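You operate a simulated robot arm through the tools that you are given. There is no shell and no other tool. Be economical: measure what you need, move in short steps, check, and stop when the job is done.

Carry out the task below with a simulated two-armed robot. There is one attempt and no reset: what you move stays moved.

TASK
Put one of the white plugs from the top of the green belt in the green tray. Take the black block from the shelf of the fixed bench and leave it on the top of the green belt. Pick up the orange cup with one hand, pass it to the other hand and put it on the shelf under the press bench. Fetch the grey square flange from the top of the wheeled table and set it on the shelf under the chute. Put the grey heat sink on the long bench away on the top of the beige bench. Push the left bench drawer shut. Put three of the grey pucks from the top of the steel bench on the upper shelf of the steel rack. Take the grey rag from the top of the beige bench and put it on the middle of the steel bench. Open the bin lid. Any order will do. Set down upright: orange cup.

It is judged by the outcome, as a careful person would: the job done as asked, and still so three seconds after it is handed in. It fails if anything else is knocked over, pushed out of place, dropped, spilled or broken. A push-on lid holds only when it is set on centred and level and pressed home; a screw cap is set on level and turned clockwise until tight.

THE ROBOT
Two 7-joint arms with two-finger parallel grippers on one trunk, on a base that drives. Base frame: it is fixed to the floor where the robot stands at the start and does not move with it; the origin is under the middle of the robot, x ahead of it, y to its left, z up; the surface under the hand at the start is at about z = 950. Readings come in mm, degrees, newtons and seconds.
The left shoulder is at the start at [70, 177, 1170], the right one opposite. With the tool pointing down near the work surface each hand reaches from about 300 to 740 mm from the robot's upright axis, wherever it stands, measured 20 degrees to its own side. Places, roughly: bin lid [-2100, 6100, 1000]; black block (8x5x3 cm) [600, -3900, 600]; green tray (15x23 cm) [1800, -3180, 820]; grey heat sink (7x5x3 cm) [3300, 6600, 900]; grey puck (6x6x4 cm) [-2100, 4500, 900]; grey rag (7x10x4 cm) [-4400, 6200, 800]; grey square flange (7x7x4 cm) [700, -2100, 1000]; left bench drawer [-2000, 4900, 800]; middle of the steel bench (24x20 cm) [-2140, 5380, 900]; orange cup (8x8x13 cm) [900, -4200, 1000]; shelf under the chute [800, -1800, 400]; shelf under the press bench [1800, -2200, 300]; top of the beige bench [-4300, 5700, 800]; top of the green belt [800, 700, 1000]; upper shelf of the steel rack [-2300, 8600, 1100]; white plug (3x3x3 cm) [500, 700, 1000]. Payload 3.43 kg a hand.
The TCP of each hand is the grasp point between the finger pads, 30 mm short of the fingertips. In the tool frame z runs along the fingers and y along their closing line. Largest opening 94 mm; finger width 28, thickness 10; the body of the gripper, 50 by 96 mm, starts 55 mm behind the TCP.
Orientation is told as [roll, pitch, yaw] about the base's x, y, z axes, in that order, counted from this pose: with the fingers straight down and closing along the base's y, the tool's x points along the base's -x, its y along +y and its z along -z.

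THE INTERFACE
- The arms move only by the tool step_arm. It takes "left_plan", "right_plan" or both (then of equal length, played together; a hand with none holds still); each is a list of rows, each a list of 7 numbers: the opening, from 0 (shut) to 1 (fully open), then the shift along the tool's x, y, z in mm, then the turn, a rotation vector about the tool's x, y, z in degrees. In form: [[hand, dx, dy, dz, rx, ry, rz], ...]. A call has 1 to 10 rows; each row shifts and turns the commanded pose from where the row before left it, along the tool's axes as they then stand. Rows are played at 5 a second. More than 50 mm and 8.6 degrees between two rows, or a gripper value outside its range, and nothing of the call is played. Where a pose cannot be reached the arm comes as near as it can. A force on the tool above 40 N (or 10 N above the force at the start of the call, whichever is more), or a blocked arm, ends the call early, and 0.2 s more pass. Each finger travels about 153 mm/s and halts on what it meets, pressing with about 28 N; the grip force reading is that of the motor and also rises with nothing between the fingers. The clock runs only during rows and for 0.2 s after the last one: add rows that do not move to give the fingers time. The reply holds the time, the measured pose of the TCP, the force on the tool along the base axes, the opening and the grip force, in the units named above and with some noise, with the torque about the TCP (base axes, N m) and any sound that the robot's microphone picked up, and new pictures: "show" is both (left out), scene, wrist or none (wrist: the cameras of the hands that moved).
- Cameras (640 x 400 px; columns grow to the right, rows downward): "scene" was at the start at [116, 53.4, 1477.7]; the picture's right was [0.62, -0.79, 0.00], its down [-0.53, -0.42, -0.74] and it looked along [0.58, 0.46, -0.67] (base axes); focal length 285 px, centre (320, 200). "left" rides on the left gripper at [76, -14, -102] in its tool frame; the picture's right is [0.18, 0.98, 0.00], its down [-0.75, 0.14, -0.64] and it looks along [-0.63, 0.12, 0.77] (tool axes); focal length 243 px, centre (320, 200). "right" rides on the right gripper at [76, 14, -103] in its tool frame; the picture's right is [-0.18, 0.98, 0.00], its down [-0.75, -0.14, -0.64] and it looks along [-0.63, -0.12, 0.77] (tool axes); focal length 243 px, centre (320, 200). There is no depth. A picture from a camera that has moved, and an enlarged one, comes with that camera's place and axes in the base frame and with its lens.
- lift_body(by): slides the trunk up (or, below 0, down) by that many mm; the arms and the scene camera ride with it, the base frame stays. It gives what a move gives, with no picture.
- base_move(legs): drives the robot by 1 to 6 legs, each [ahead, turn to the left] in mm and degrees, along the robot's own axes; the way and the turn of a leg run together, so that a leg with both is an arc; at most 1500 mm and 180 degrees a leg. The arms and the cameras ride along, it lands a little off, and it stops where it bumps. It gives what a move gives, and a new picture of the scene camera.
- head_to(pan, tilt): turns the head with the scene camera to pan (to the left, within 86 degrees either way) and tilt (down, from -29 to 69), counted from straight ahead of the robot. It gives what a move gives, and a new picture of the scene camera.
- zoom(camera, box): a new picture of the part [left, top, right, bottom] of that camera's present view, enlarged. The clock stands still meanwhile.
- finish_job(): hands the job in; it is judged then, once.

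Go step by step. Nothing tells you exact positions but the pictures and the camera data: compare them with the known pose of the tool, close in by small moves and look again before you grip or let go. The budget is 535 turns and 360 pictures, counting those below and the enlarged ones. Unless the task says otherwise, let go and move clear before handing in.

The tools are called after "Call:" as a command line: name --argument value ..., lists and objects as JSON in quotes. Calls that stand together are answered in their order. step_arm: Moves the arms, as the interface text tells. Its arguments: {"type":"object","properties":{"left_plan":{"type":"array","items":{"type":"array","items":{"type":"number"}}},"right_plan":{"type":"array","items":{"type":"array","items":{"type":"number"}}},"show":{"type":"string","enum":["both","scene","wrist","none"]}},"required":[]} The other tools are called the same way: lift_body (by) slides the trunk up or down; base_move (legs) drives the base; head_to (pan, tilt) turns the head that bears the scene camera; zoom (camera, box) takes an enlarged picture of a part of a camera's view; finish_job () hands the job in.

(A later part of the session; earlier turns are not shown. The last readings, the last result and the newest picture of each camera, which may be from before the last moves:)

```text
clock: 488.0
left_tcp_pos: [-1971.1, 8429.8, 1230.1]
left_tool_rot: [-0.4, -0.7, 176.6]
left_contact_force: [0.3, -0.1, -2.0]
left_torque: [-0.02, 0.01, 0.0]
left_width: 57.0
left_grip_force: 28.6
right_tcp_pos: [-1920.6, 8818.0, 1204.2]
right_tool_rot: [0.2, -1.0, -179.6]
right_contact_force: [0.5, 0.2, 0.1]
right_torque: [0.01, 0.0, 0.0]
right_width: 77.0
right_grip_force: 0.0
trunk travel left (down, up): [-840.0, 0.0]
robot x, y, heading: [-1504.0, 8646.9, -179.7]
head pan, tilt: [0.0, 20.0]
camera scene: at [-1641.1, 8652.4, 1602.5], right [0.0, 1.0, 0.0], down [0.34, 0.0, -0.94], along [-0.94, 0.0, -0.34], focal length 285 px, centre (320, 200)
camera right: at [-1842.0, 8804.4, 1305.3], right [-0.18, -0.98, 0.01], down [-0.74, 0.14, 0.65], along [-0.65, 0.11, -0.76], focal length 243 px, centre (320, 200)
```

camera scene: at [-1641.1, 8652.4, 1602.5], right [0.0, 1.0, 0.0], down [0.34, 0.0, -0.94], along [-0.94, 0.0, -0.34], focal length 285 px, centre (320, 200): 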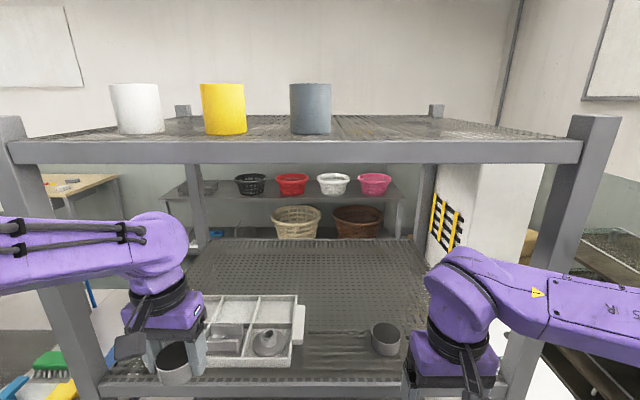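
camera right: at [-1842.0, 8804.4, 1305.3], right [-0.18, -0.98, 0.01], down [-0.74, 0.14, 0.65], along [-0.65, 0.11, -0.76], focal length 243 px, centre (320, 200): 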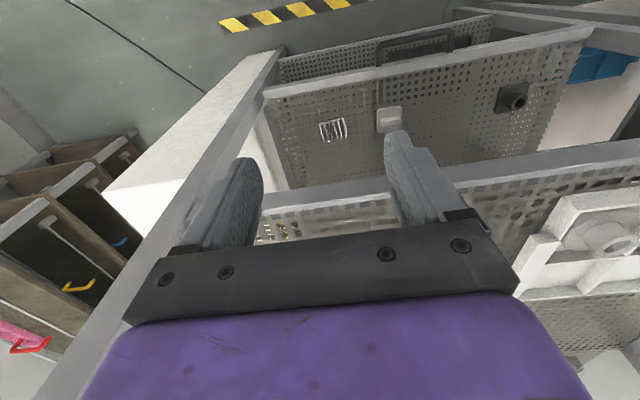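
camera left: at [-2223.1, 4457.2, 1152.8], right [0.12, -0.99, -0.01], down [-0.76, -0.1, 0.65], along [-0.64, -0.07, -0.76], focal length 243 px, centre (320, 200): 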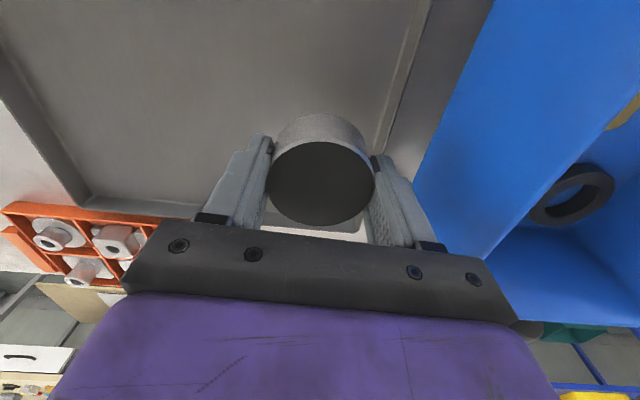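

The first puck is on the shelf. I shift 140 mm north for the left hand.

Call:
base_move --legs '[[-150, -0.3], [0, -45], [205, 0], [0, 45]]'

Call:
step_arm --left_plan '[[0, -10, -30, 0, 0, 0, 0], [0, -20, -35, 10, 0, 0, 0], [0, -30, -25, 15, 0, 0, 0], [0, -30, -20, 15, 0, 0, 0], [0, -15, 0, 0, 0, 0, 0], [0, 0, 0, 0, 0, 0, 0]]'

```text
clock: 492.6
left_tcp_pos: [-1967.9, 8955.1, 1227.1]
left_tool_rot: [-0.4, 0.3, 131.2]
left_contact_force: [-0.7, -0.1, -2.1]
left_torque: [-0.02, 0.01, 0.01]
left_width: 57.1
left_grip_force: 27.9
right_tcp_pos: [-1659.6, 9196.9, 1204.6]
right_tool_rot: [0.0, -0.7, 135.2]
right_contact_force: [-0.8, 0.0, -0.4]
right_torque: [-0.02, 0.02, 0.02]
right_width: 77.2
right_grip_force: 0.1
trunk travel left (down, up): [-840.0, 0.0]
robot x, y, heading: [-1481.2, 8774.4, 135.0]
head pan, tilt: [0.0, 20.0]
stopped in leg 3: the force on the tool passed its limit at 124 N (the readings are from after the stop); the commanded pose is now the measured one
camera scene: at [-1582.2, 8882.2, 1602.1], right [0.71, 0.71, 0.0], down [0.24, -0.24, -0.94], along [-0.66, 0.66, -0.34], focal length 285 px, centre (320, 200)
```

scene: 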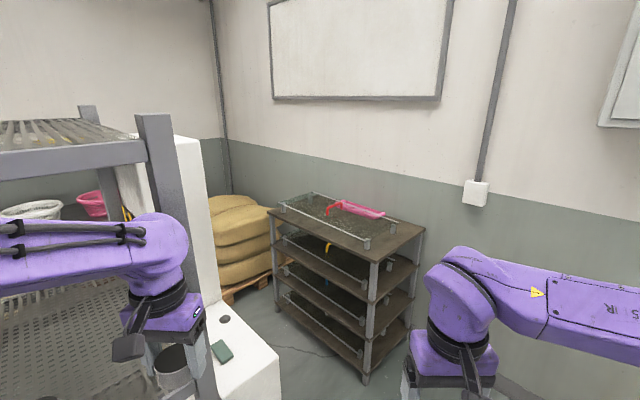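

```text
clock: 494.0
left_tcp_pos: [-1951.4, 9104.6, 1189.3]
left_tool_rot: [-0.5, 0.0, 131.0]
left_contact_force: [0.8, -1.3, -2.5]
left_torque: [0.05, 0.03, 0.04]
left_width: 57.1
left_grip_force: 28.0
right_tcp_pos: [-1659.8, 9195.4, 1204.0]
right_tool_rot: [0.0, -0.8, 135.2]
right_contact_force: [-0.3, -0.9, 0.3]
right_torque: [0.02, -0.03, 0.01]
right_width: 76.8
right_grip_force: 0.1
trunk travel left (down, up): [-840.0, 0.0]
robot x, y, heading: [-1475.6, 8778.6, 135.0]
head pan, tilt: [0.0, 20.0]
camera scene: at [-1582.3, 8879.1, 1602.3], right [0.71, 0.71, 0.0], down [0.24, -0.24, -0.94], along [-0.66, 0.67, -0.34], focal length 285 px, centre (320, 200)
camera left: at [-1892.3, 9054.6, 1293.1], right [-0.62, -0.78, -0.01], down [-0.61, 0.47, 0.64], along [-0.5, 0.4, -0.77], focal length 243 px, centre (320, 200)
```

scene: 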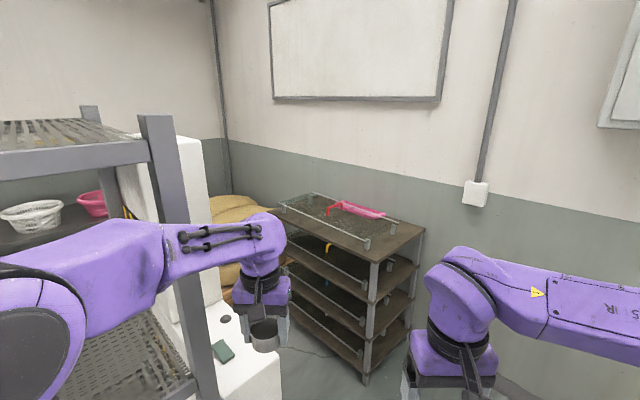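
left: 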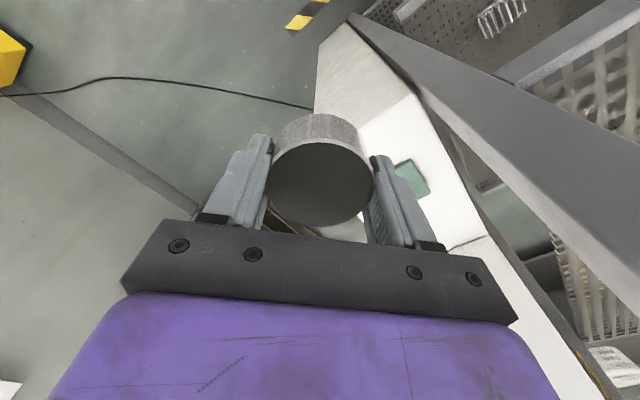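

The left hand touched the rack's post while the robot stood turned. I back straight away from the rack before anything else and check the rack.

Call:
base_move --legs '[[-300, 0]]'

Call:
base_move --legs '[[0, 45]]'

```text
clock: 496.0
left_tcp_pos: [-1743.1, 8896.9, 1188.0]
left_tool_rot: [-0.4, 0.1, 131.0]
left_contact_force: [-0.3, 0.5, -1.0]
left_torque: [-0.03, -0.02, -0.03]
left_width: 57.2
left_grip_force: 27.6
right_tcp_pos: [-1449.4, 8987.8, 1203.0]
right_tool_rot: [0.1, -0.8, 135.2]
right_contact_force: [0.0, -0.2, -0.1]
right_torque: [0.0, 0.0, 0.03]
right_width: 77.2
right_grip_force: 0.0
trunk travel left (down, up): [-840.0, 0.0]
robot x, y, heading: [-1268.4, 8569.1, 134.7]
head pan, tilt: [0.0, 20.0]
camera scene: at [-1372.1, 8672.3, 1601.9], right [0.71, 0.71, 0.0], down [0.24, -0.24, -0.94], along [-0.66, 0.66, -0.34], focal length 285 px, centre (320, 200)
```

scene: 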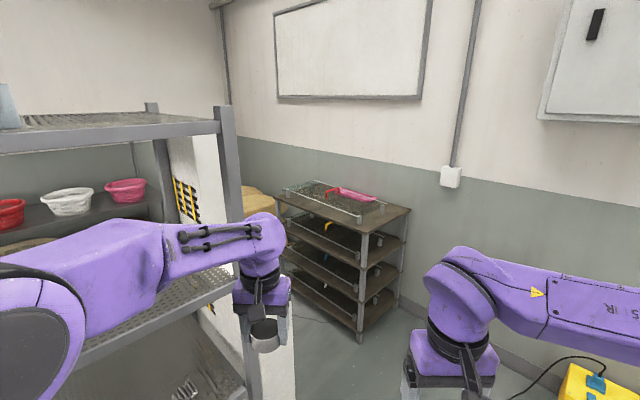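

```text
clock: 498.5
left_tcp_pos: [-1835.0, 8466.3, 1188.8]
left_tool_rot: [-0.4, 0.2, 176.0]
left_contact_force: [-0.2, -0.3, -2.3]
left_torque: [0.0, -0.01, 0.0]
left_width: 57.1
left_grip_force: 28.1
right_tcp_pos: [-1691.2, 8737.1, 1204.1]
right_tool_rot: [0.2, -0.9, -180.0]
right_contact_force: [-0.3, -0.3, 0.6]
right_torque: [-0.04, 0.02, 0.03]
right_width: 77.1
right_grip_force: 0.1
trunk travel left (down, up): [-840.0, 0.0]
robot x, y, heading: [-1268.8, 8567.3, 179.7]
head pan, tilt: [0.0, 20.0]
camera scene: at [-1412.5, 8570.1, 1602.2], right [0.0, 1.0, 0.0], down [0.34, 0.0, -0.94], along [-0.94, 0.0, -0.34], focal length 285 px, centre (320, 200)
```

scene: 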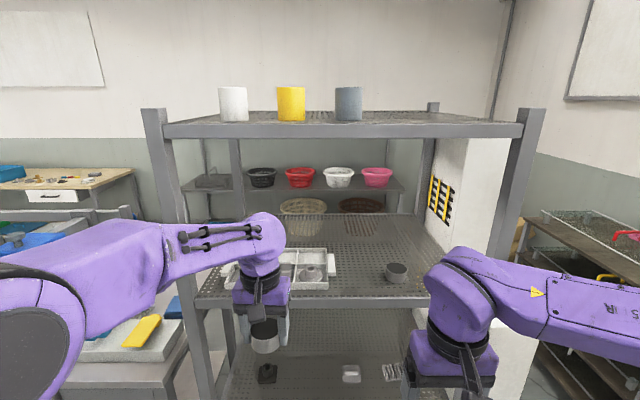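

The rack and the first puck stand as before. I go north in the aisle, then straight in.

Call:
base_move --legs '[[0, -90], [205, 0], [0, 90]]'

Call:
base_move --legs '[[200, 0.3]]'

```text
clock: 507.8
left_tcp_pos: [-1833.0, 8687.4, 1188.7]
left_tool_rot: [-0.4, 0.1, 174.1]
left_contact_force: [0.9, 0.5, -2.2]
left_torque: [0.01, -0.01, 0.03]
left_width: 57.3
left_grip_force: 28.4
right_tcp_pos: [-1682.0, 8953.8, 1203.8]
right_tool_rot: [0.1, -1.0, 178.3]
right_contact_force: [0.4, 0.2, 0.8]
right_torque: [-0.03, 0.02, -0.03]
right_width: 76.9
right_grip_force: 0.0
trunk travel left (down, up): [-840.0, 0.0]
robot x, y, heading: [-1261.9, 8772.9, 178.3]
head pan, tilt: [0.0, 20.0]
camera scene: at [-1408.1, 8777.5, 1602.2], right [0.03, 1.0, 0.0], down [0.34, -0.01, -0.94], along [-0.94, 0.03, -0.34], focal length 285 px, centre (320, 200)
```

scene: 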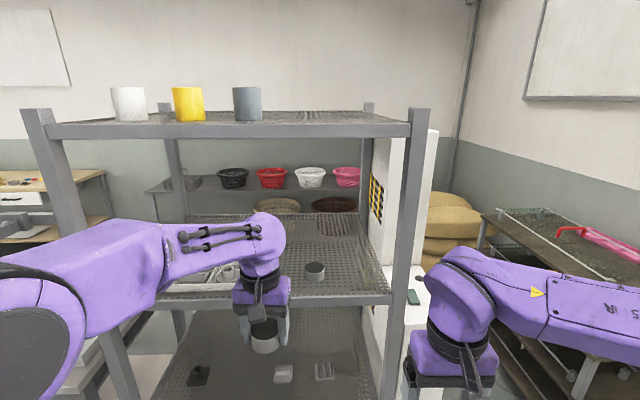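

```text
clock: 509.4
left_tcp_pos: [-2030.2, 8691.8, 1190.9]
left_tool_rot: [-0.4, -0.2, 174.4]
left_contact_force: [-0.2, 1.1, -1.6]
left_torque: [0.02, 0.04, -0.02]
left_width: 56.7
left_grip_force: 27.8
right_tcp_pos: [-1881.2, 8958.2, 1205.2]
right_tool_rot: [0.0, -1.0, 178.5]
right_contact_force: [0.0, -0.7, -0.6]
right_torque: [0.0, 0.04, -0.01]
right_width: 77.2
right_grip_force: 0.1
trunk travel left (down, up): [-840.0, 0.0]
robot x, y, heading: [-1467.9, 8777.9, 178.3]
head pan, tilt: [0.0, 20.0]
camera scene: at [-1605.1, 8782.6, 1602.6], right [0.03, 1.0, 0.0], down [0.34, -0.01, -0.94], along [-0.94, 0.03, -0.34], focal length 285 px, centre (320, 200)
```

scene: 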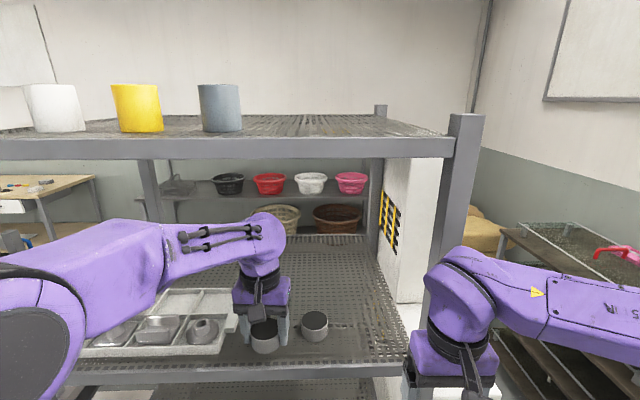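

Call:
step_arm --left_plan '[[0, -35, 0, 5, 0, 0, 0], [0, -33, 4, 10, 0, 0, 0], [0, 0, 0, 10, 0, 0, 0], [0, 0, 0, 0, 0, 0, 0]]' --show "both"

```text
clock: 510.4
left_tcp_pos: [-2100.6, 8695.7, 1162.8]
left_tool_rot: [-0.4, 0.1, 174.4]
left_contact_force: [0.5, 0.0, -1.2]
left_torque: [0.0, -0.01, 0.03]
left_width: 57.1
left_grip_force: 28.2
right_tcp_pos: [-1882.8, 8957.3, 1203.6]
right_tool_rot: [0.0, -0.8, 178.6]
right_contact_force: [0.6, 0.1, -0.2]
right_torque: [0.0, -0.01, 0.01]
right_width: 77.2
right_grip_force: 0.2
trunk travel left (down, up): [-840.0, 0.0]
robot x, y, heading: [-1468.1, 8773.2, 178.4]
head pan, tilt: [0.0, 20.0]
camera scene: at [-1608.3, 8782.9, 1602.2], right [0.03, 1.0, 0.0], down [0.34, -0.01, -0.94], along [-0.94, 0.03, -0.34], focal length 285 px, centre (320, 200)
camera left: at [-2023.4, 8699.8, 1266.7], right [0.09, -1.0, -0.01], down [-0.77, -0.07, 0.64], along [-0.64, -0.05, -0.77], focal length 243 px, centre (320, 200)
```

scene: 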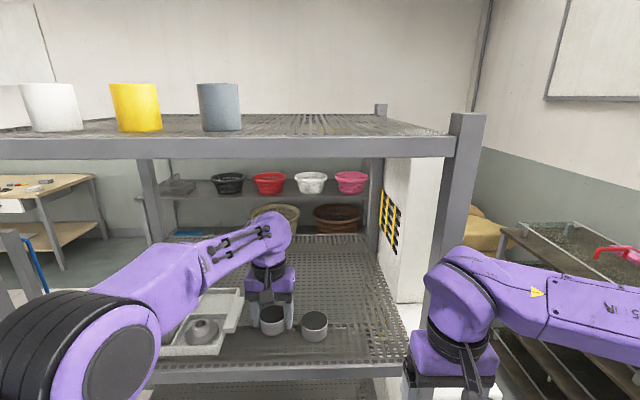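
left: 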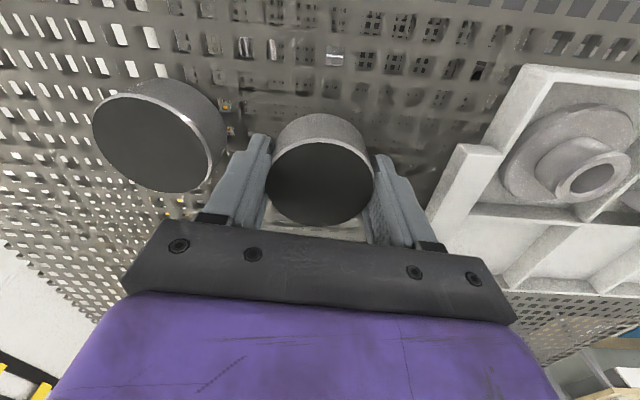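

Call:
step_arm --left_plan '[[0, 0, 0, 8, 0, 0, 0], [0, 0, 0, 4, 0, 0, 0], [0, 0, 0, 3, 0, 0, 0], [0, 0, 0, 0, 0, 0, 0]]' --show "none"

```text
clock: 511.4
left_tcp_pos: [-2101.9, 8695.5, 1150.5]
left_tool_rot: [-0.4, 0.0, 174.3]
left_contact_force: [-3.1, -0.5, 8.0]
left_torque: [-0.03, 0.38, -0.01]
left_width: 57.1
left_grip_force: 27.6
right_tcp_pos: [-1881.8, 8959.3, 1204.9]
right_tool_rot: [0.0, -0.9, 178.6]
right_contact_force: [-0.2, -0.6, 0.5]
right_torque: [0.01, -0.02, 0.01]
right_width: 77.2
right_grip_force: 0.0
trunk travel left (down, up): [-840.0, 0.0]
robot x, y, heading: [-1463.2, 8781.2, 178.5]
head pan, tilt: [0.0, 20.0]
```

Call:
step_arm --left_plan '[[0.65, 0, 0, 0, 0, 0, 0], [0.73, 0, 0, 0, 0, 0, 0], [0.73, 0, 0, 0, 0, 0, 0], [0.73, 0, 0, -25, 0, 0, 0], [0.73, 0, 0, -30, 0, 0, 0], [0.73, 30, 0, 0, 0, 0, 0], [0.73, 40, 0, 0, 0, 0, 0], [0.73, 40, 0, 0, 0, 0, 0]]' --show "both"

```text
clock: 513.2
left_tcp_pos: [-1989.8, 8683.1, 1205.8]
left_tool_rot: [-0.4, 0.0, 174.4]
left_contact_force: [0.7, 0.5, 0.5]
left_torque: [0.03, 0.03, -0.01]
left_width: 68.3
left_grip_force: 0.1
right_tcp_pos: [-1880.6, 8959.0, 1205.9]
right_tool_rot: [0.1, -1.0, 178.5]
right_contact_force: [0.3, -0.7, 0.2]
right_torque: [0.0, 0.0, 0.02]
right_width: 77.3
right_grip_force: 0.0
trunk travel left (down, up): [-840.0, 0.0]
robot x, y, heading: [-1463.7, 8775.7, 178.6]
head pan, tilt: [0.0, 20.0]
camera scene: at [-1605.8, 8783.0, 1602.5], right [0.03, 1.0, 0.0], down [0.34, -0.01, -0.94], along [-0.94, 0.03, -0.34], focal length 285 px, centre (320, 200)
camera left: at [-1911.3, 8688.7, 1308.6], right [0.09, -1.0, -0.01], down [-0.76, -0.07, 0.64], along [-0.64, -0.05, -0.77], focal length 243 px, centre (320, 200)
```

scene: 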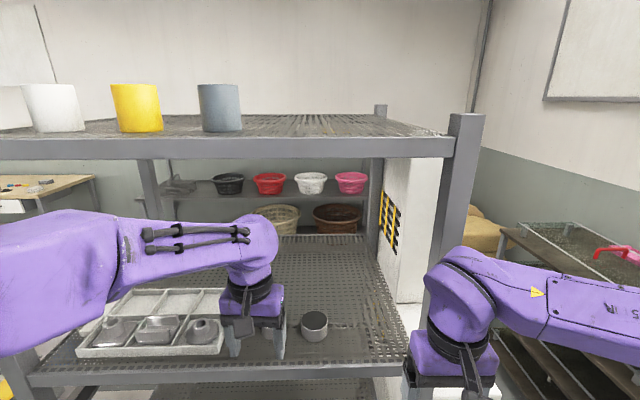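
left: 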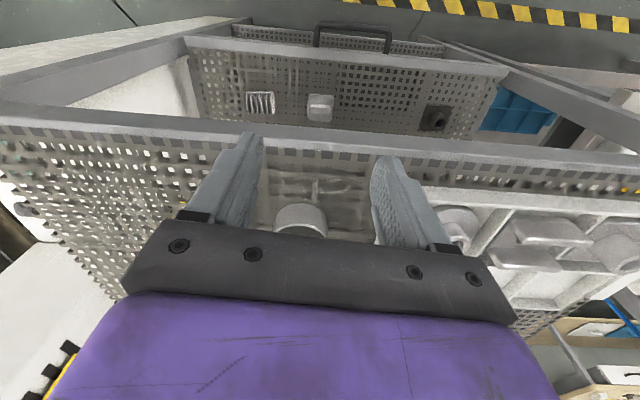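

Two pucks stand on the upper shelf. Next the heat sink on the long bench to the east: I back off, and look for the way there.

Call:
base_move --legs '[[-450, 0], [0, -178]]'

Call:
head_to --pan -35 --tilt 12

Call:
head_to --pan 15 --tilt 12

```text
clock: 523.2
left_tcp_pos: [-494.5, 8868.1, 1202.7]
left_tool_rot: [-0.4, 0.1, -4.3]
left_contact_force: [0.3, -0.3, 0.1]
left_torque: [-0.01, 0.02, -0.01]
left_width: 68.1
left_grip_force: 0.0
right_tcp_pos: [-596.3, 8590.3, 1204.0]
right_tool_rot: [0.0, -1.0, -0.3]
right_contact_force: [0.2, 0.4, -0.4]
right_torque: [0.02, 0.02, 0.03]
right_width: 77.1
right_grip_force: 0.1
trunk travel left (down, up): [-840.0, 0.0]
robot x, y, heading: [-1014.0, 8763.3, -0.3]
head pan, tilt: [0.0, 20.0]
camera scene: at [-874.1, 8764.0, 1602.2], right [-0.01, -1.0, 0.0], down [-0.34, 0.0, -0.94], along [0.94, -0.01, -0.34], focal length 285 px, centre (320, 200)
```

scene: 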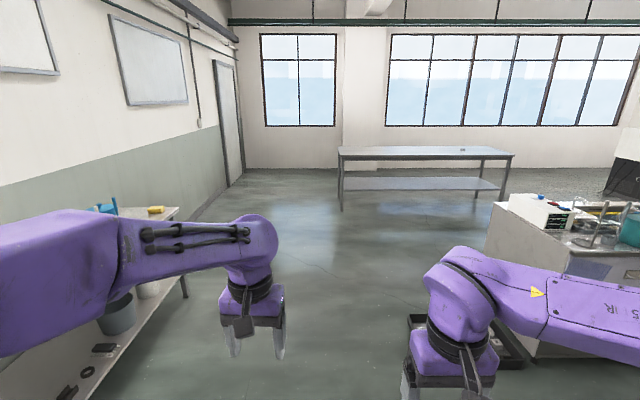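

```text
clock: 524.2
left_tcp_pos: [-493.3, 8868.2, 1203.9]
left_tool_rot: [-0.4, 0.2, -4.3]
left_contact_force: [0.1, 0.7, -0.2]
left_torque: [0.03, -0.03, -0.02]
left_width: 68.5
left_grip_force: 0.0
right_tcp_pos: [-595.1, 8591.1, 1203.7]
right_tool_rot: [0.2, -0.9, -0.2]
right_contact_force: [-0.5, -0.1, -0.5]
right_torque: [-0.04, 0.04, 0.0]
right_width: 77.1
right_grip_force: 0.0
trunk travel left (down, up): [-840.0, 0.0]
robot x, y, heading: [-1019.3, 8764.7, -0.6]
head pan, tilt: [-35.0, 12.0]
camera scene: at [-891.3, 8710.7, 1615.2], right [-0.58, -0.81, 0.0], down [-0.17, 0.12, -0.98], along [0.8, -0.57, -0.21], focal length 285 px, centre (320, 200)
```

scene: 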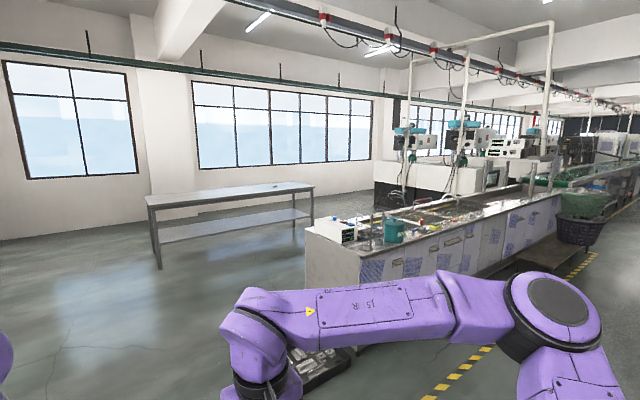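

```text
clock: 525.4
left_tcp_pos: [-494.5, 8867.7, 1204.0]
left_tool_rot: [-0.4, 0.1, -4.4]
left_contact_force: [-0.1, 0.0, 0.3]
left_torque: [-0.03, -0.03, 0.02]
left_width: 68.5
left_grip_force: 0.1
right_tcp_pos: [-595.6, 8591.4, 1203.0]
right_tool_rot: [0.0, -0.8, -0.3]
right_contact_force: [-0.7, 0.1, 0.1]
right_torque: [-0.03, 0.01, 0.0]
right_width: 77.2
right_grip_force: 0.1
trunk travel left (down, up): [-840.0, 0.0]
robot x, y, heading: [-1018.7, 8765.7, -0.6]
head pan, tilt: [15.0, 12.0]
camera scene: at [-877.0, 8787.9, 1615.3], right [0.25, -0.97, 0.0], down [-0.2, -0.05, -0.98], along [0.95, 0.24, -0.21], focal length 285 px, centre (320, 200)
```

scene: 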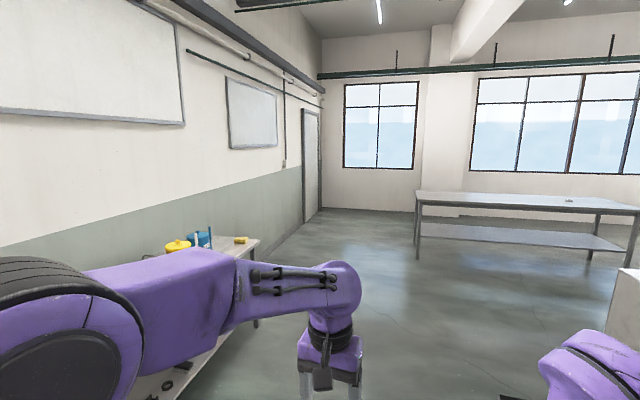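

The heat sink is on the steel table by the windows, roughly [3040..3300, 6700]. The way round the tank's north end is open; I drive there.

Call:
base_move --legs '[[1500, 0.5], [1500, 0], [300, 0], [0, -90], [1500, 0], [350, 0]]'

Call:
head_to --pan 70 --tilt 25

```text
clock: 554.2
left_tcp_pos: [2414.6, 6406.3, 1205.1]
left_tool_rot: [-0.4, 0.0, -93.5]
left_contact_force: [-0.4, 0.9, -0.5]
left_torque: [0.01, -0.01, -0.01]
left_width: 68.4
left_grip_force: 0.2
right_tcp_pos: [2135.9, 6504.0, 1205.3]
right_tool_rot: [0.1, -1.0, -89.4]
right_contact_force: [0.4, 0.5, -1.3]
right_torque: [0.01, 0.01, 0.01]
right_width: 77.2
right_grip_force: 0.1
trunk travel left (down, up): [-840.0, 0.0]
robot x, y, heading: [2302.9, 6927.1, -89.6]
head pan, tilt: [15.0, 12.0]
camera scene: at [2327.2, 6790.0, 1615.5], right [-0.96, -0.27, 0.0], down [-0.06, 0.2, -0.98], along [0.26, -0.94, -0.21], focal length 285 px, centre (320, 200)
```

scene: 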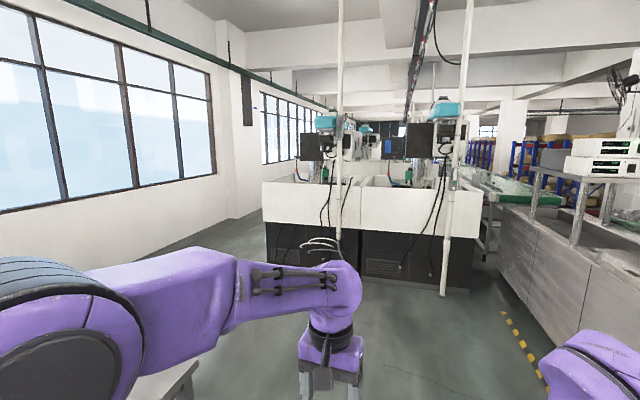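

```text
clock: 555.4
left_tcp_pos: [2413.4, 6404.9, 1204.0]
left_tool_rot: [-0.4, 0.1, -93.5]
left_contact_force: [0.3, -0.9, 0.2]
left_torque: [0.01, -0.01, 0.03]
left_width: 68.7
left_grip_force: 0.0
right_tcp_pos: [2136.8, 6503.0, 1205.0]
right_tool_rot: [0.1, -0.9, -89.4]
right_contact_force: [0.2, 0.1, 0.9]
right_torque: [-0.02, -0.02, 0.02]
right_width: 77.1
right_grip_force: 0.1
trunk travel left (down, up): [-840.0, 0.0]
robot x, y, heading: [2300.9, 6923.2, -89.5]
head pan, tilt: [70.0, 25.0]
camera scene: at [2389.2, 6846.8, 1594.2], right [-0.34, -0.94, 0.0], down [-0.4, 0.14, -0.91], along [0.85, -0.3, -0.42], focal length 285 px, centre (320, 200)
```

scene: 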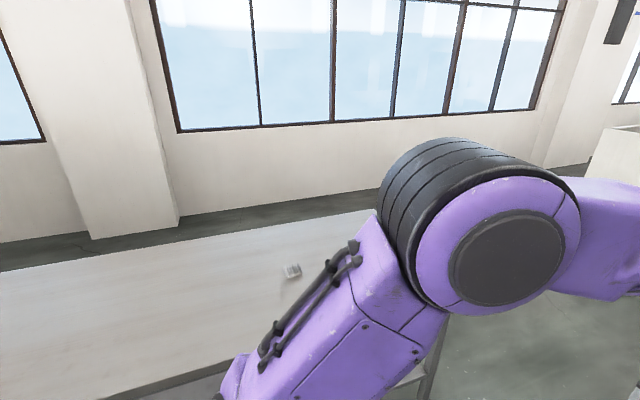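

The heat sink is at about [3229,6661]; table edge near x 2926. I turn to face the table.

Call:
base_move --legs '[[105, 0], [0, 89.6], [260, 0]]'

Call:
lift_body --by -90

Call:
head_to --pan -5 --tilt 38

```text
clock: 561.9
left_tcp_pos: [3087.6, 6933.3, 1205.8]
left_tool_rot: [-0.3, -0.1, -3.8]
left_contact_force: [0.2, -0.9, 0.0]
left_torque: [0.01, -0.01, 0.04]
left_width: 68.7
left_grip_force: 0.1
right_tcp_pos: [2988.0, 6654.8, 1204.6]
right_tool_rot: [0.1, -1.0, 0.4]
right_contact_force: [0.0, 0.2, 0.9]
right_torque: [-0.02, -0.04, 0.02]
right_width: 77.2
right_grip_force: 0.1
trunk travel left (down, up): [-840.0, 0.0]
robot x, y, heading: [2565.3, 6819.6, 0.2]
head pan, tilt: [70.0, 25.0]
camera scene: at [2645.8, 6910.2, 1594.3], right [0.94, -0.34, 0.0], down [-0.14, -0.4, -0.91], along [0.31, 0.85, -0.42], focal length 285 px, centre (320, 200)
```

scene: 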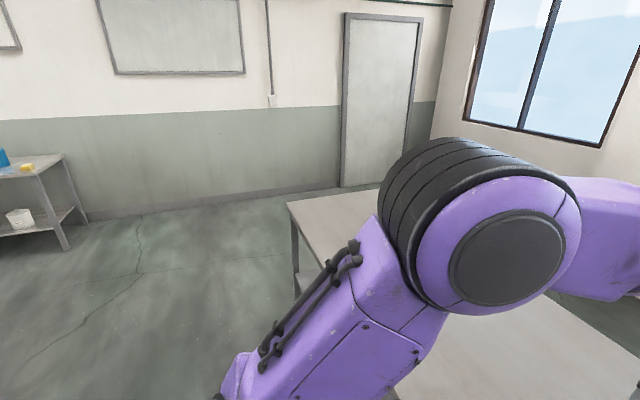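

```text
clock: 563.1
left_tcp_pos: [3088.8, 6933.0, 1115.1]
left_tool_rot: [-0.4, 0.1, -3.8]
left_contact_force: [0.8, -0.4, 0.7]
left_torque: [0.02, 0.03, -0.02]
left_width: 68.6
left_grip_force: 0.0
right_tcp_pos: [2990.5, 6654.8, 1114.3]
right_tool_rot: [0.1, -0.9, 0.4]
right_contact_force: [0.3, 1.1, -0.5]
right_torque: [-0.02, 0.0, -0.03]
right_width: 77.1
right_grip_force: 0.0
trunk travel left (down, up): [-750.0, 90.0]
robot x, y, heading: [2567.0, 6824.7, 0.3]
head pan, tilt: [70.0, 25.0]
```

```text
clock: 564.6
left_tcp_pos: [3089.3, 6931.8, 1113.5]
left_tool_rot: [-0.5, 0.1, -3.8]
left_contact_force: [-1.0, -0.6, -0.5]
left_torque: [-0.01, 0.03, 0.02]
left_width: 68.4
left_grip_force: 0.0
right_tcp_pos: [2989.1, 6654.3, 1113.3]
right_tool_rot: [0.1, -1.0, 0.3]
right_contact_force: [-0.4, -0.3, -0.3]
right_torque: [0.0, -0.01, 0.0]
right_width: 76.7
right_grip_force: 0.0
trunk travel left (down, up): [-750.0, 90.0]
robot x, y, heading: [2566.8, 6820.6, 0.2]
head pan, tilt: [-5.0, 38.0]
camera scene: at [2702.8, 6816.2, 1483.8], right [-0.08, -1.0, 0.0], down [-0.61, 0.05, -0.79], along [0.79, -0.07, -0.62], focal length 285 px, centre (320, 200)
```

scene: 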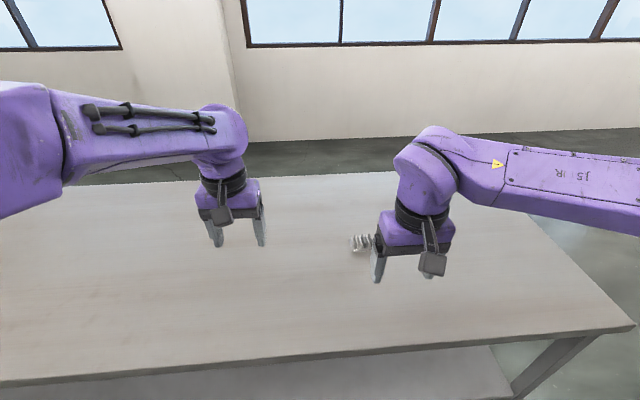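

Call:
step_arm --right_plan '[[0.9, -40, 0, 0, 0, 0, 0], [0.9, -40, 0, 0, 0, 0, 0], [0.9, -40, 0, 5, 0, 1, 0], [0.9, -40, 0, 10, 0, 0, 0], [0.9, -30, 0, 15, 0, 0, 0], [0.9, 0, 0, 0, 0, 0, 0]]'

```text
clock: 566.0
left_tcp_pos: [3090.4, 6932.6, 1114.6]
left_tool_rot: [-0.4, 0.1, -3.8]
left_contact_force: [0.2, -0.3, 0.2]
left_torque: [0.02, 0.0, 0.0]
left_width: 68.7
left_grip_force: 0.1
right_tcp_pos: [3139.1, 6654.2, 1102.8]
right_tool_rot: [0.1, 0.2, 0.3]
right_contact_force: [-0.3, 0.4, -0.7]
right_torque: [0.07, -0.02, 0.01]
right_width: 84.5
right_grip_force: 0.1
right hand out of reach, approached as far as the arm can: row 4, 5
trunk travel left (down, up): [-750.0, 90.0]
robot x, y, heading: [2566.5, 6822.5, 0.2]
head pan, tilt: [-5.0, 38.0]
camera scene: at [2703.2, 6816.3, 1483.8], right [-0.08, -1.0, 0.0], down [-0.61, 0.05, -0.79], along [0.78, -0.07, -0.62], focal length 285 px, centre (320, 200)
camera right: at [3064.6, 6668.0, 1205.3], right [0.18, 0.98, 0.0], down [0.75, -0.14, 0.64], along [0.63, -0.11, -0.77], focal length 243 px, centre (320, 200)
```

scene: 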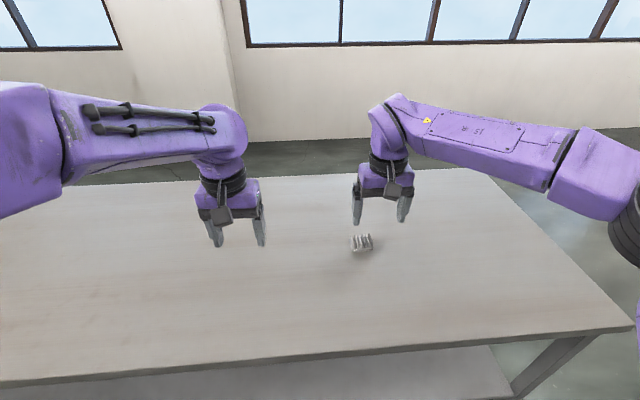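
right: 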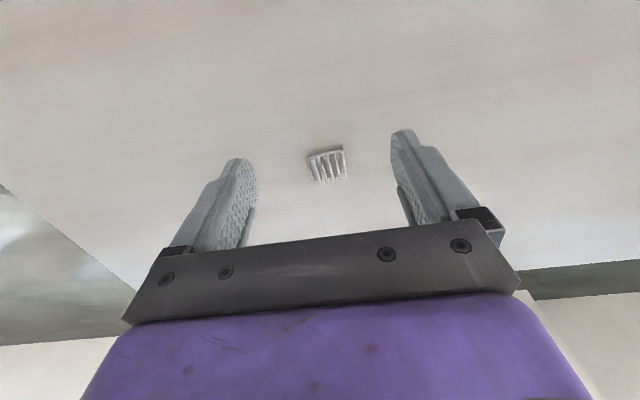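

Call:
base_move --legs '[[80, 0]]'

Call:
zoom --camera "right" --box '[240, 100, 400, 240]'

```text
clock: 567.0
left_tcp_pos: [3156.8, 6933.0, 1120.7]
left_tool_rot: [-0.4, -0.6, -3.8]
left_contact_force: [0.2, 0.3, -0.1]
left_torque: [0.04, -0.04, 0.02]
left_width: 68.5
left_grip_force: 0.0
right_tcp_pos: [3207.7, 6655.6, 1111.7]
right_tool_rot: [0.2, -0.7, 0.2]
right_contact_force: [-1.2, 0.4, 0.9]
right_torque: [0.04, -0.05, -0.01]
right_width: 84.2
right_grip_force: 0.2
trunk travel left (down, up): [-750.0, 90.0]
robot x, y, heading: [2643.5, 6821.3, 0.3]
head pan, tilt: [-5.0, 38.0]
camera scene: at [2768.1, 6816.3, 1485.3], right [-0.08, -1.0, 0.0], down [-0.61, 0.05, -0.79], along [0.79, -0.07, -0.61], focal length 285 px, centre (320, 200)
```

scene: 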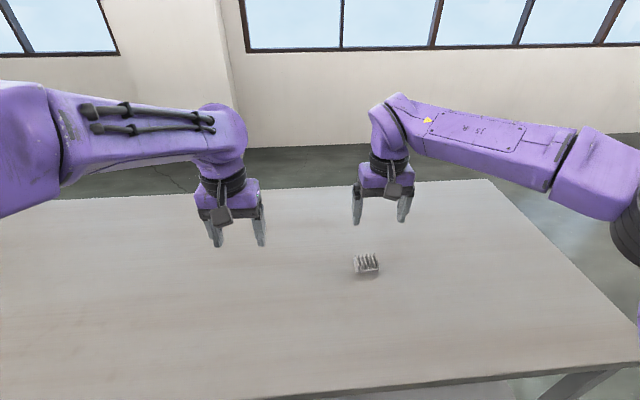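

```text
2.86 times, centred on (320, 170) of right
camera zoom: at [3131.1, 6668.1, 1211.7], right [0.18, 0.98, 0.01], down [0.75, -0.14, 0.65], along [0.64, -0.11, -0.76], focal length 693 px, centre (320, 286)
```

zoom: 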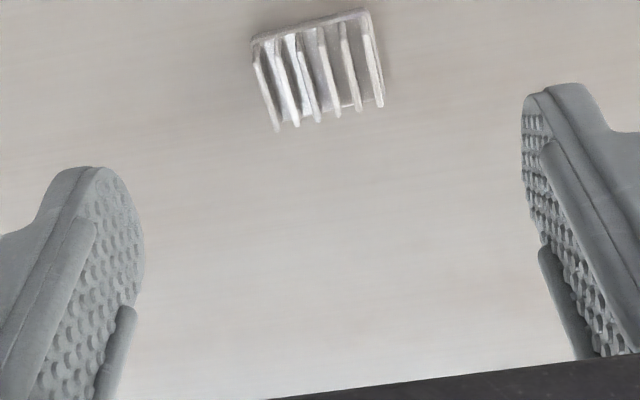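

The base seems to have touched the table's frame (slight tilt). I back off 40 mm and lower the trunk a little instead.

Call:
base_move --legs '[[-35, 0]]'

Call:
lift_body --by -100

Call:
zoom --camera "right" --box '[0, 0, 640, 400]'

```text
clock: 567.9
left_tcp_pos: [3140.3, 6932.1, 1109.8]
left_tool_rot: [-0.5, 0.7, -3.8]
left_contact_force: [1.7, 0.2, 0.1]
left_torque: [0.03, 0.09, 0.0]
left_width: 68.5
left_grip_force: 0.1
right_tcp_pos: [3191.4, 6655.5, 1098.8]
right_tool_rot: [0.2, 0.4, 0.3]
right_contact_force: [1.5, 0.7, 0.3]
right_torque: [0.02, 0.12, 0.01]
right_width: 84.5
right_grip_force: 0.2
trunk travel left (down, up): [-750.0, 90.0]
robot x, y, heading: [2610.2, 6820.0, -0.2]
head pan, tilt: [-5.0, 38.0]
camera scene: at [2759.3, 6816.3, 1482.5], right [-0.08, -1.0, 0.0], down [-0.62, 0.05, -0.78], along [0.78, -0.07, -0.62], focal length 285 px, centre (320, 200)
```

scene: 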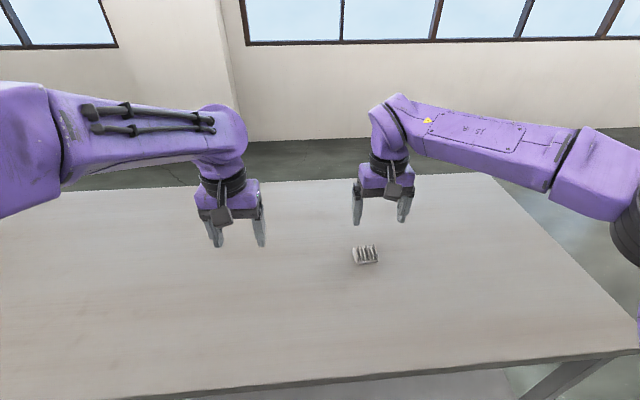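

```text
clock: 569.2
left_tcp_pos: [3132.0, 6933.0, 1015.4]
left_tool_rot: [-0.4, 0.1, -3.8]
left_contact_force: [-0.5, -0.5, 0.8]
left_torque: [0.04, 0.03, 0.03]
left_width: 68.5
left_grip_force: 0.0
right_tcp_pos: [3182.6, 6656.0, 1004.4]
right_tool_rot: [0.2, -0.1, 0.3]
right_contact_force: [-0.5, 0.7, -0.1]
right_torque: [0.02, 0.0, 0.0]
right_width: 84.9
right_grip_force: 0.0
trunk travel left (down, up): [-650.0, 190.0]
robot x, y, heading: [2612.5, 6820.5, 0.3]
head pan, tilt: [-5.0, 38.0]
```

```text
1.00 times, centred on (320, 200) of right (not enlarged: the box is as wide or as high as the picture)
camera zoom: at [3107.0, 6668.3, 1106.6], right [0.18, 0.98, 0.0], down [0.75, -0.14, 0.64], along [0.63, -0.11, -0.77], focal length 243 px, centre (320, 200)
```

zoom: 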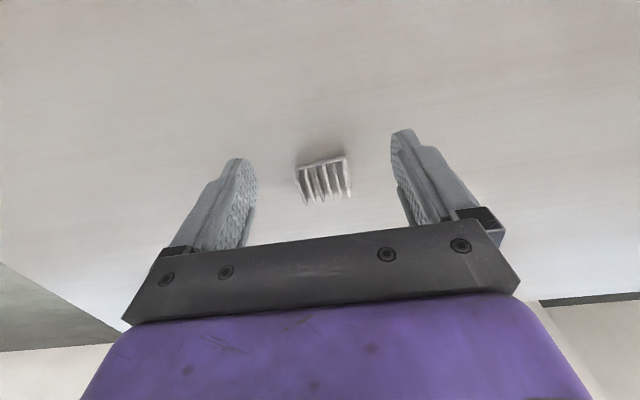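

Call:
step_arm --right_plan '[[0.9, -41, -5, 0, 0, 0, 0], [0.9, -41, -5, 20, 0, 0, 0], [0.9, 0, 0, 40, 0, 0, 0], [0.9, 0, 0, 0, 0, 0, 0]]' --show "wrist"

```text
clock: 570.2
left_tcp_pos: [3132.9, 6932.8, 1014.6]
left_tool_rot: [-0.3, 0.0, -3.8]
left_contact_force: [0.4, 1.0, 0.2]
left_torque: [-0.01, 0.01, 0.0]
left_width: 68.8
left_grip_force: 0.0
right_tcp_pos: [3183.0, 6654.8, 964.5]
right_tool_rot: [0.1, 0.0, 0.3]
right_contact_force: [-0.8, 0.2, 0.3]
right_torque: [-0.03, 0.0, -0.04]
right_width: 84.5
right_grip_force: 0.0
right hand out of reach, approached as far as the arm can: row 1, 2
trunk travel left (down, up): [-650.0, 190.0]
robot x, y, heading: [2609.6, 6821.6, 0.2]
head pan, tilt: [-5.0, 38.0]
camera right: at [3107.6, 6668.0, 1066.3], right [0.18, 0.98, 0.0], down [0.75, -0.14, 0.64], along [0.63, -0.11, -0.77], focal length 243 px, centre (320, 200)
```

right: 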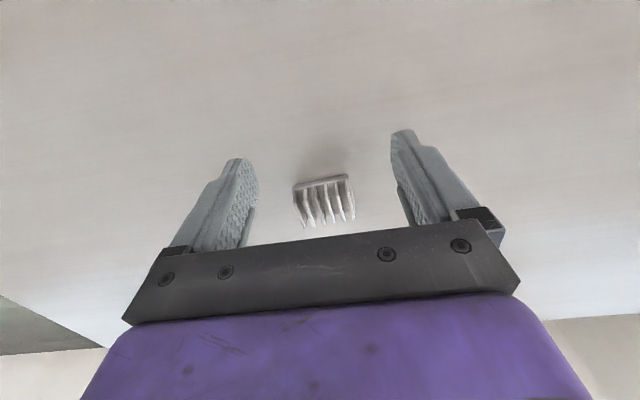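

Call:
step_arm --right_plan '[[0.9, 0, 0, 0, 0, -8, 0], [0.9, 0, 0, 0, 0, -8, 0], [0.9, 0, 0, 0, 0, -8, 0], [0.9, 0, 0, 0, 0, -8, 0], [0.9, -33, 0, 20, 0, 0, 0], [0.9, 0, 0, 0, 0, 0, 0]]' --show "both"

```text
clock: 571.6
left_tcp_pos: [3131.9, 6931.7, 1015.1]
left_tool_rot: [-0.4, 0.0, -3.8]
left_contact_force: [-1.1, -1.0, -0.4]
left_torque: [0.03, -0.02, 0.04]
left_width: 68.4
left_grip_force: 0.1
right_tcp_pos: [3223.0, 6655.4, 964.9]
right_tool_rot: [0.2, -32.1, 0.2]
right_contact_force: [0.5, -1.0, 0.6]
right_torque: [0.03, 0.01, -0.03]
right_width: 84.6
right_grip_force: 0.0
trunk travel left (down, up): [-650.0, 190.0]
robot x, y, heading: [2612.4, 6819.4, 0.0]
head pan, tilt: [-5.0, 38.0]
camera scene: at [2746.2, 6815.7, 1383.9], right [-0.08, -1.0, 0.0], down [-0.61, 0.05, -0.79], along [0.79, -0.07, -0.62], focal length 285 px, centre (320, 200)
camera right: at [3103.9, 6667.9, 1010.9], right [0.15, 0.98, 0.1], down [0.3, -0.14, 0.94], along [0.94, -0.11, -0.31], focal length 243 px, centre (320, 200)
```

scene: 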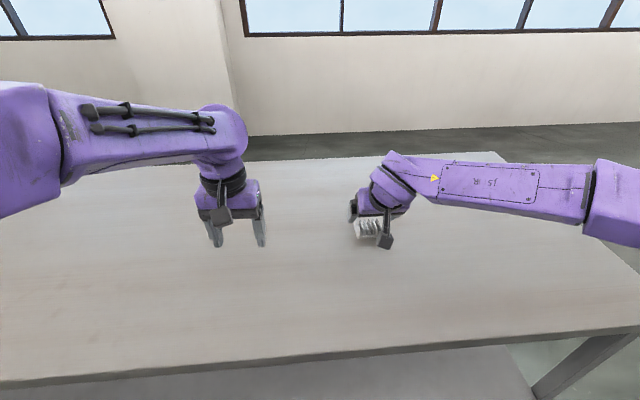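
right: 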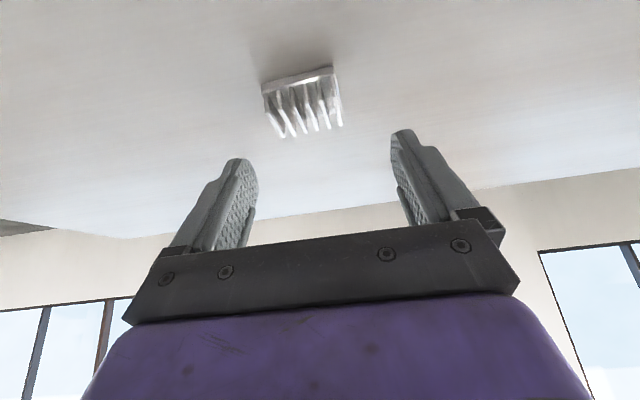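

Tilting works. I close in on the heat sink at [3264,6646].

Call:
step_arm --right_plan '[[0.9, 2, -9, 20, 0, 0, 0], [0.9, 2, 0, 25, 0, 0, 0], [0.9, 3, 0, 20, 0, 0, 0], [0.9, 0, 0, 0, 0, 0, 0]]' --show "wrist"

```text
clock: 572.6
left_tcp_pos: [3131.8, 6932.1, 1014.8]
left_tool_rot: [-0.4, 0.1, -3.9]
left_contact_force: [-0.7, 0.0, -0.5]
left_torque: [0.03, -0.01, 0.0]
left_width: 68.5
left_grip_force: 0.1
right_tcp_pos: [3251.3, 6646.8, 906.2]
right_tool_rot: [0.2, -32.0, 0.3]
right_contact_force: [-0.7, -0.1, 0.6]
right_torque: [0.01, -0.02, 0.02]
right_width: 84.8
right_grip_force: 0.0
trunk travel left (down, up): [-650.0, 190.0]
robot x, y, heading: [2612.3, 6821.7, 0.2]
head pan, tilt: [-5.0, 38.0]
camera right: at [3132.8, 6659.7, 951.5], right [0.15, 0.98, 0.1], down [0.3, -0.14, 0.94], along [0.94, -0.11, -0.32], focal length 243 px, centre (320, 200)
```

right: 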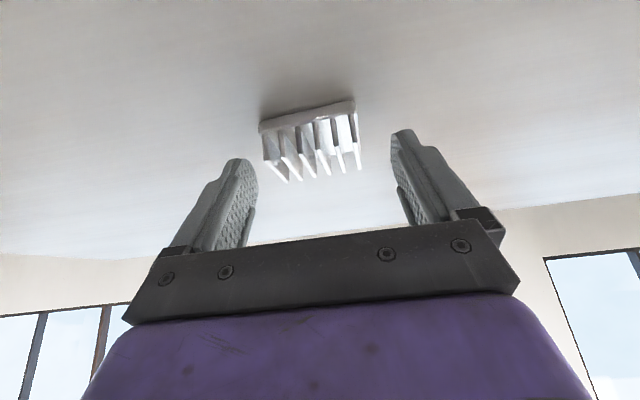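

Call:
step_arm --right_plan '[[0.9, 1.6, -1, 4.2, 0, 0, 0], [0.5, 0, 0, 0, 0, 0, 0], [0.0, 0, 0, 0, 0, 0, 0], [0.0, 0, 0, 0, 0, 0, 0], [0.0, 0, 0, 0, 0, 0, 0], [0.0, -13, 0, -21, 0, 0, 0], [0.0, 0, 0, 0, 0, 0, 0]]' --show "wrist"

```text
clock: 574.2
left_tcp_pos: [3133.1, 6931.3, 1015.2]
left_tool_rot: [-0.4, 0.1, -3.8]
left_contact_force: [0.4, -0.3, -0.8]
left_torque: [-0.02, -0.02, 0.0]
left_width: 68.6
left_grip_force: 0.1
right_tcp_pos: [3252.7, 6645.9, 924.8]
right_tool_rot: [0.2, -32.0, 0.2]
right_contact_force: [-0.2, 0.0, -1.7]
right_torque: [0.01, 0.03, 0.03]
right_width: 59.9
right_grip_force: 27.5
trunk travel left (down, up): [-650.0, 190.0]
robot x, y, heading: [2610.4, 6824.2, 0.3]
head pan, tilt: [-5.0, 38.0]
camera right: at [3133.9, 6658.9, 971.9], right [0.15, 0.98, 0.1], down [0.3, -0.14, 0.94], along [0.94, -0.11, -0.32], focal length 243 px, centre (320, 200)
```

right: 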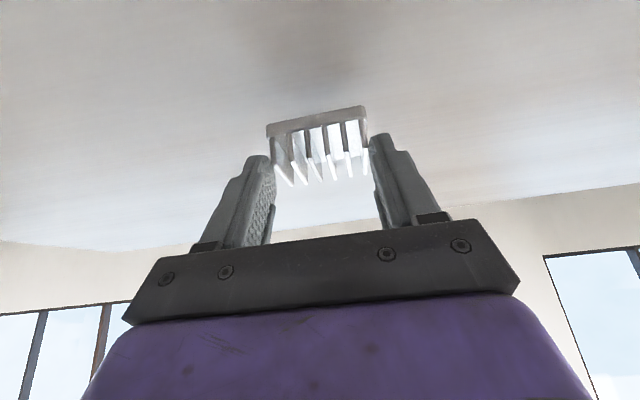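

The heat sink is held. I raise, pull in, and drive the long way to the beige bench: north round the tank, down the aisle, then west past the south end of the steel bench.

Call:
lift_body --by 100

Call:
step_arm --right_plan '[[0, 10, 0, -35, 0, 0, 0], [0, 35, 0, -20, 0, 0, 0], [0, 35, 0, -20, 0, 0, 0], [0, 35, 0, -20, 0, 0, 0], [0, 35, 0, -20, 0, 0, 0], [0, 0, 0, 0, 0, 0, 0]]' --show "none"

Call:
base_move --legs '[[-350, 0], [0, 90], [1500, 0], [430, 0], [0, 90]]'

```text
clock: 575.6
left_tcp_pos: [3132.8, 6932.1, 1114.7]
left_tool_rot: [-0.4, 0.1, -3.8]
left_contact_force: [0.2, 0.5, 0.4]
left_torque: [0.04, 0.03, 0.0]
left_width: 68.5
left_grip_force: 0.1
right_tcp_pos: [3251.9, 6646.3, 1025.3]
right_tool_rot: [0.3, -32.0, 0.2]
right_contact_force: [0.6, -0.2, -1.3]
right_torque: [-0.03, 0.03, 0.0]
right_width: 60.2
right_grip_force: 27.7
trunk travel left (down, up): [-750.0, 90.0]
robot x, y, heading: [2611.9, 6821.2, 0.1]
head pan, tilt: [-5.0, 38.0]
```

```text
clock: 577.0
left_tcp_pos: [3133.7, 6932.7, 1115.1]
left_tool_rot: [-0.3, 0.0, -3.8]
left_contact_force: [0.1, -0.2, -0.3]
left_torque: [0.0, 0.01, 0.0]
left_width: 68.7
left_grip_force: 0.0
right_tcp_pos: [3064.0, 6644.9, 1043.3]
right_tool_rot: [0.3, -32.0, 0.1]
right_contact_force: [0.8, -0.5, -1.8]
right_torque: [0.0, 0.03, 0.0]
right_width: 59.7
right_grip_force: 27.6
trunk travel left (down, up): [-750.0, 90.0]
robot x, y, heading: [2610.2, 6818.9, -0.1]
head pan, tilt: [-5.0, 38.0]
```

```text
clock: 596.1
left_tcp_pos: [1739.6, 8648.1, 1115.7]
left_tool_rot: [-0.4, 0.1, 175.4]
left_contact_force: [-0.1, 0.3, -0.3]
left_torque: [-0.02, -0.01, -0.02]
left_width: 68.6
left_grip_force: 0.1
right_tcp_pos: [1812.1, 8935.3, 1043.6]
right_tool_rot: [0.2, -32.1, 179.5]
right_contact_force: [0.4, -0.5, -0.9]
right_torque: [0.03, -0.06, 0.01]
right_width: 59.9
right_grip_force: 28.0
trunk travel left (down, up): [-750.0, 90.0]
robot x, y, heading: [2265.4, 8752.2, 179.4]
head pan, tilt: [-5.0, 38.0]
camera scene: at [2126.7, 8762.1, 1483.8], right [0.1, 1.0, 0.0], down [0.61, -0.06, -0.79], along [-0.78, 0.08, -0.62], focal length 285 px, centre (320, 200)
```

scene: 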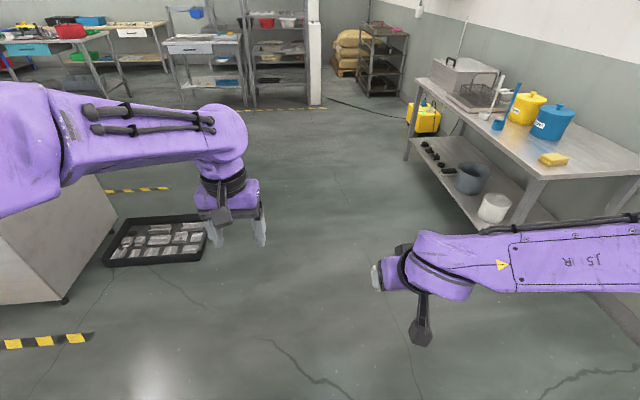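

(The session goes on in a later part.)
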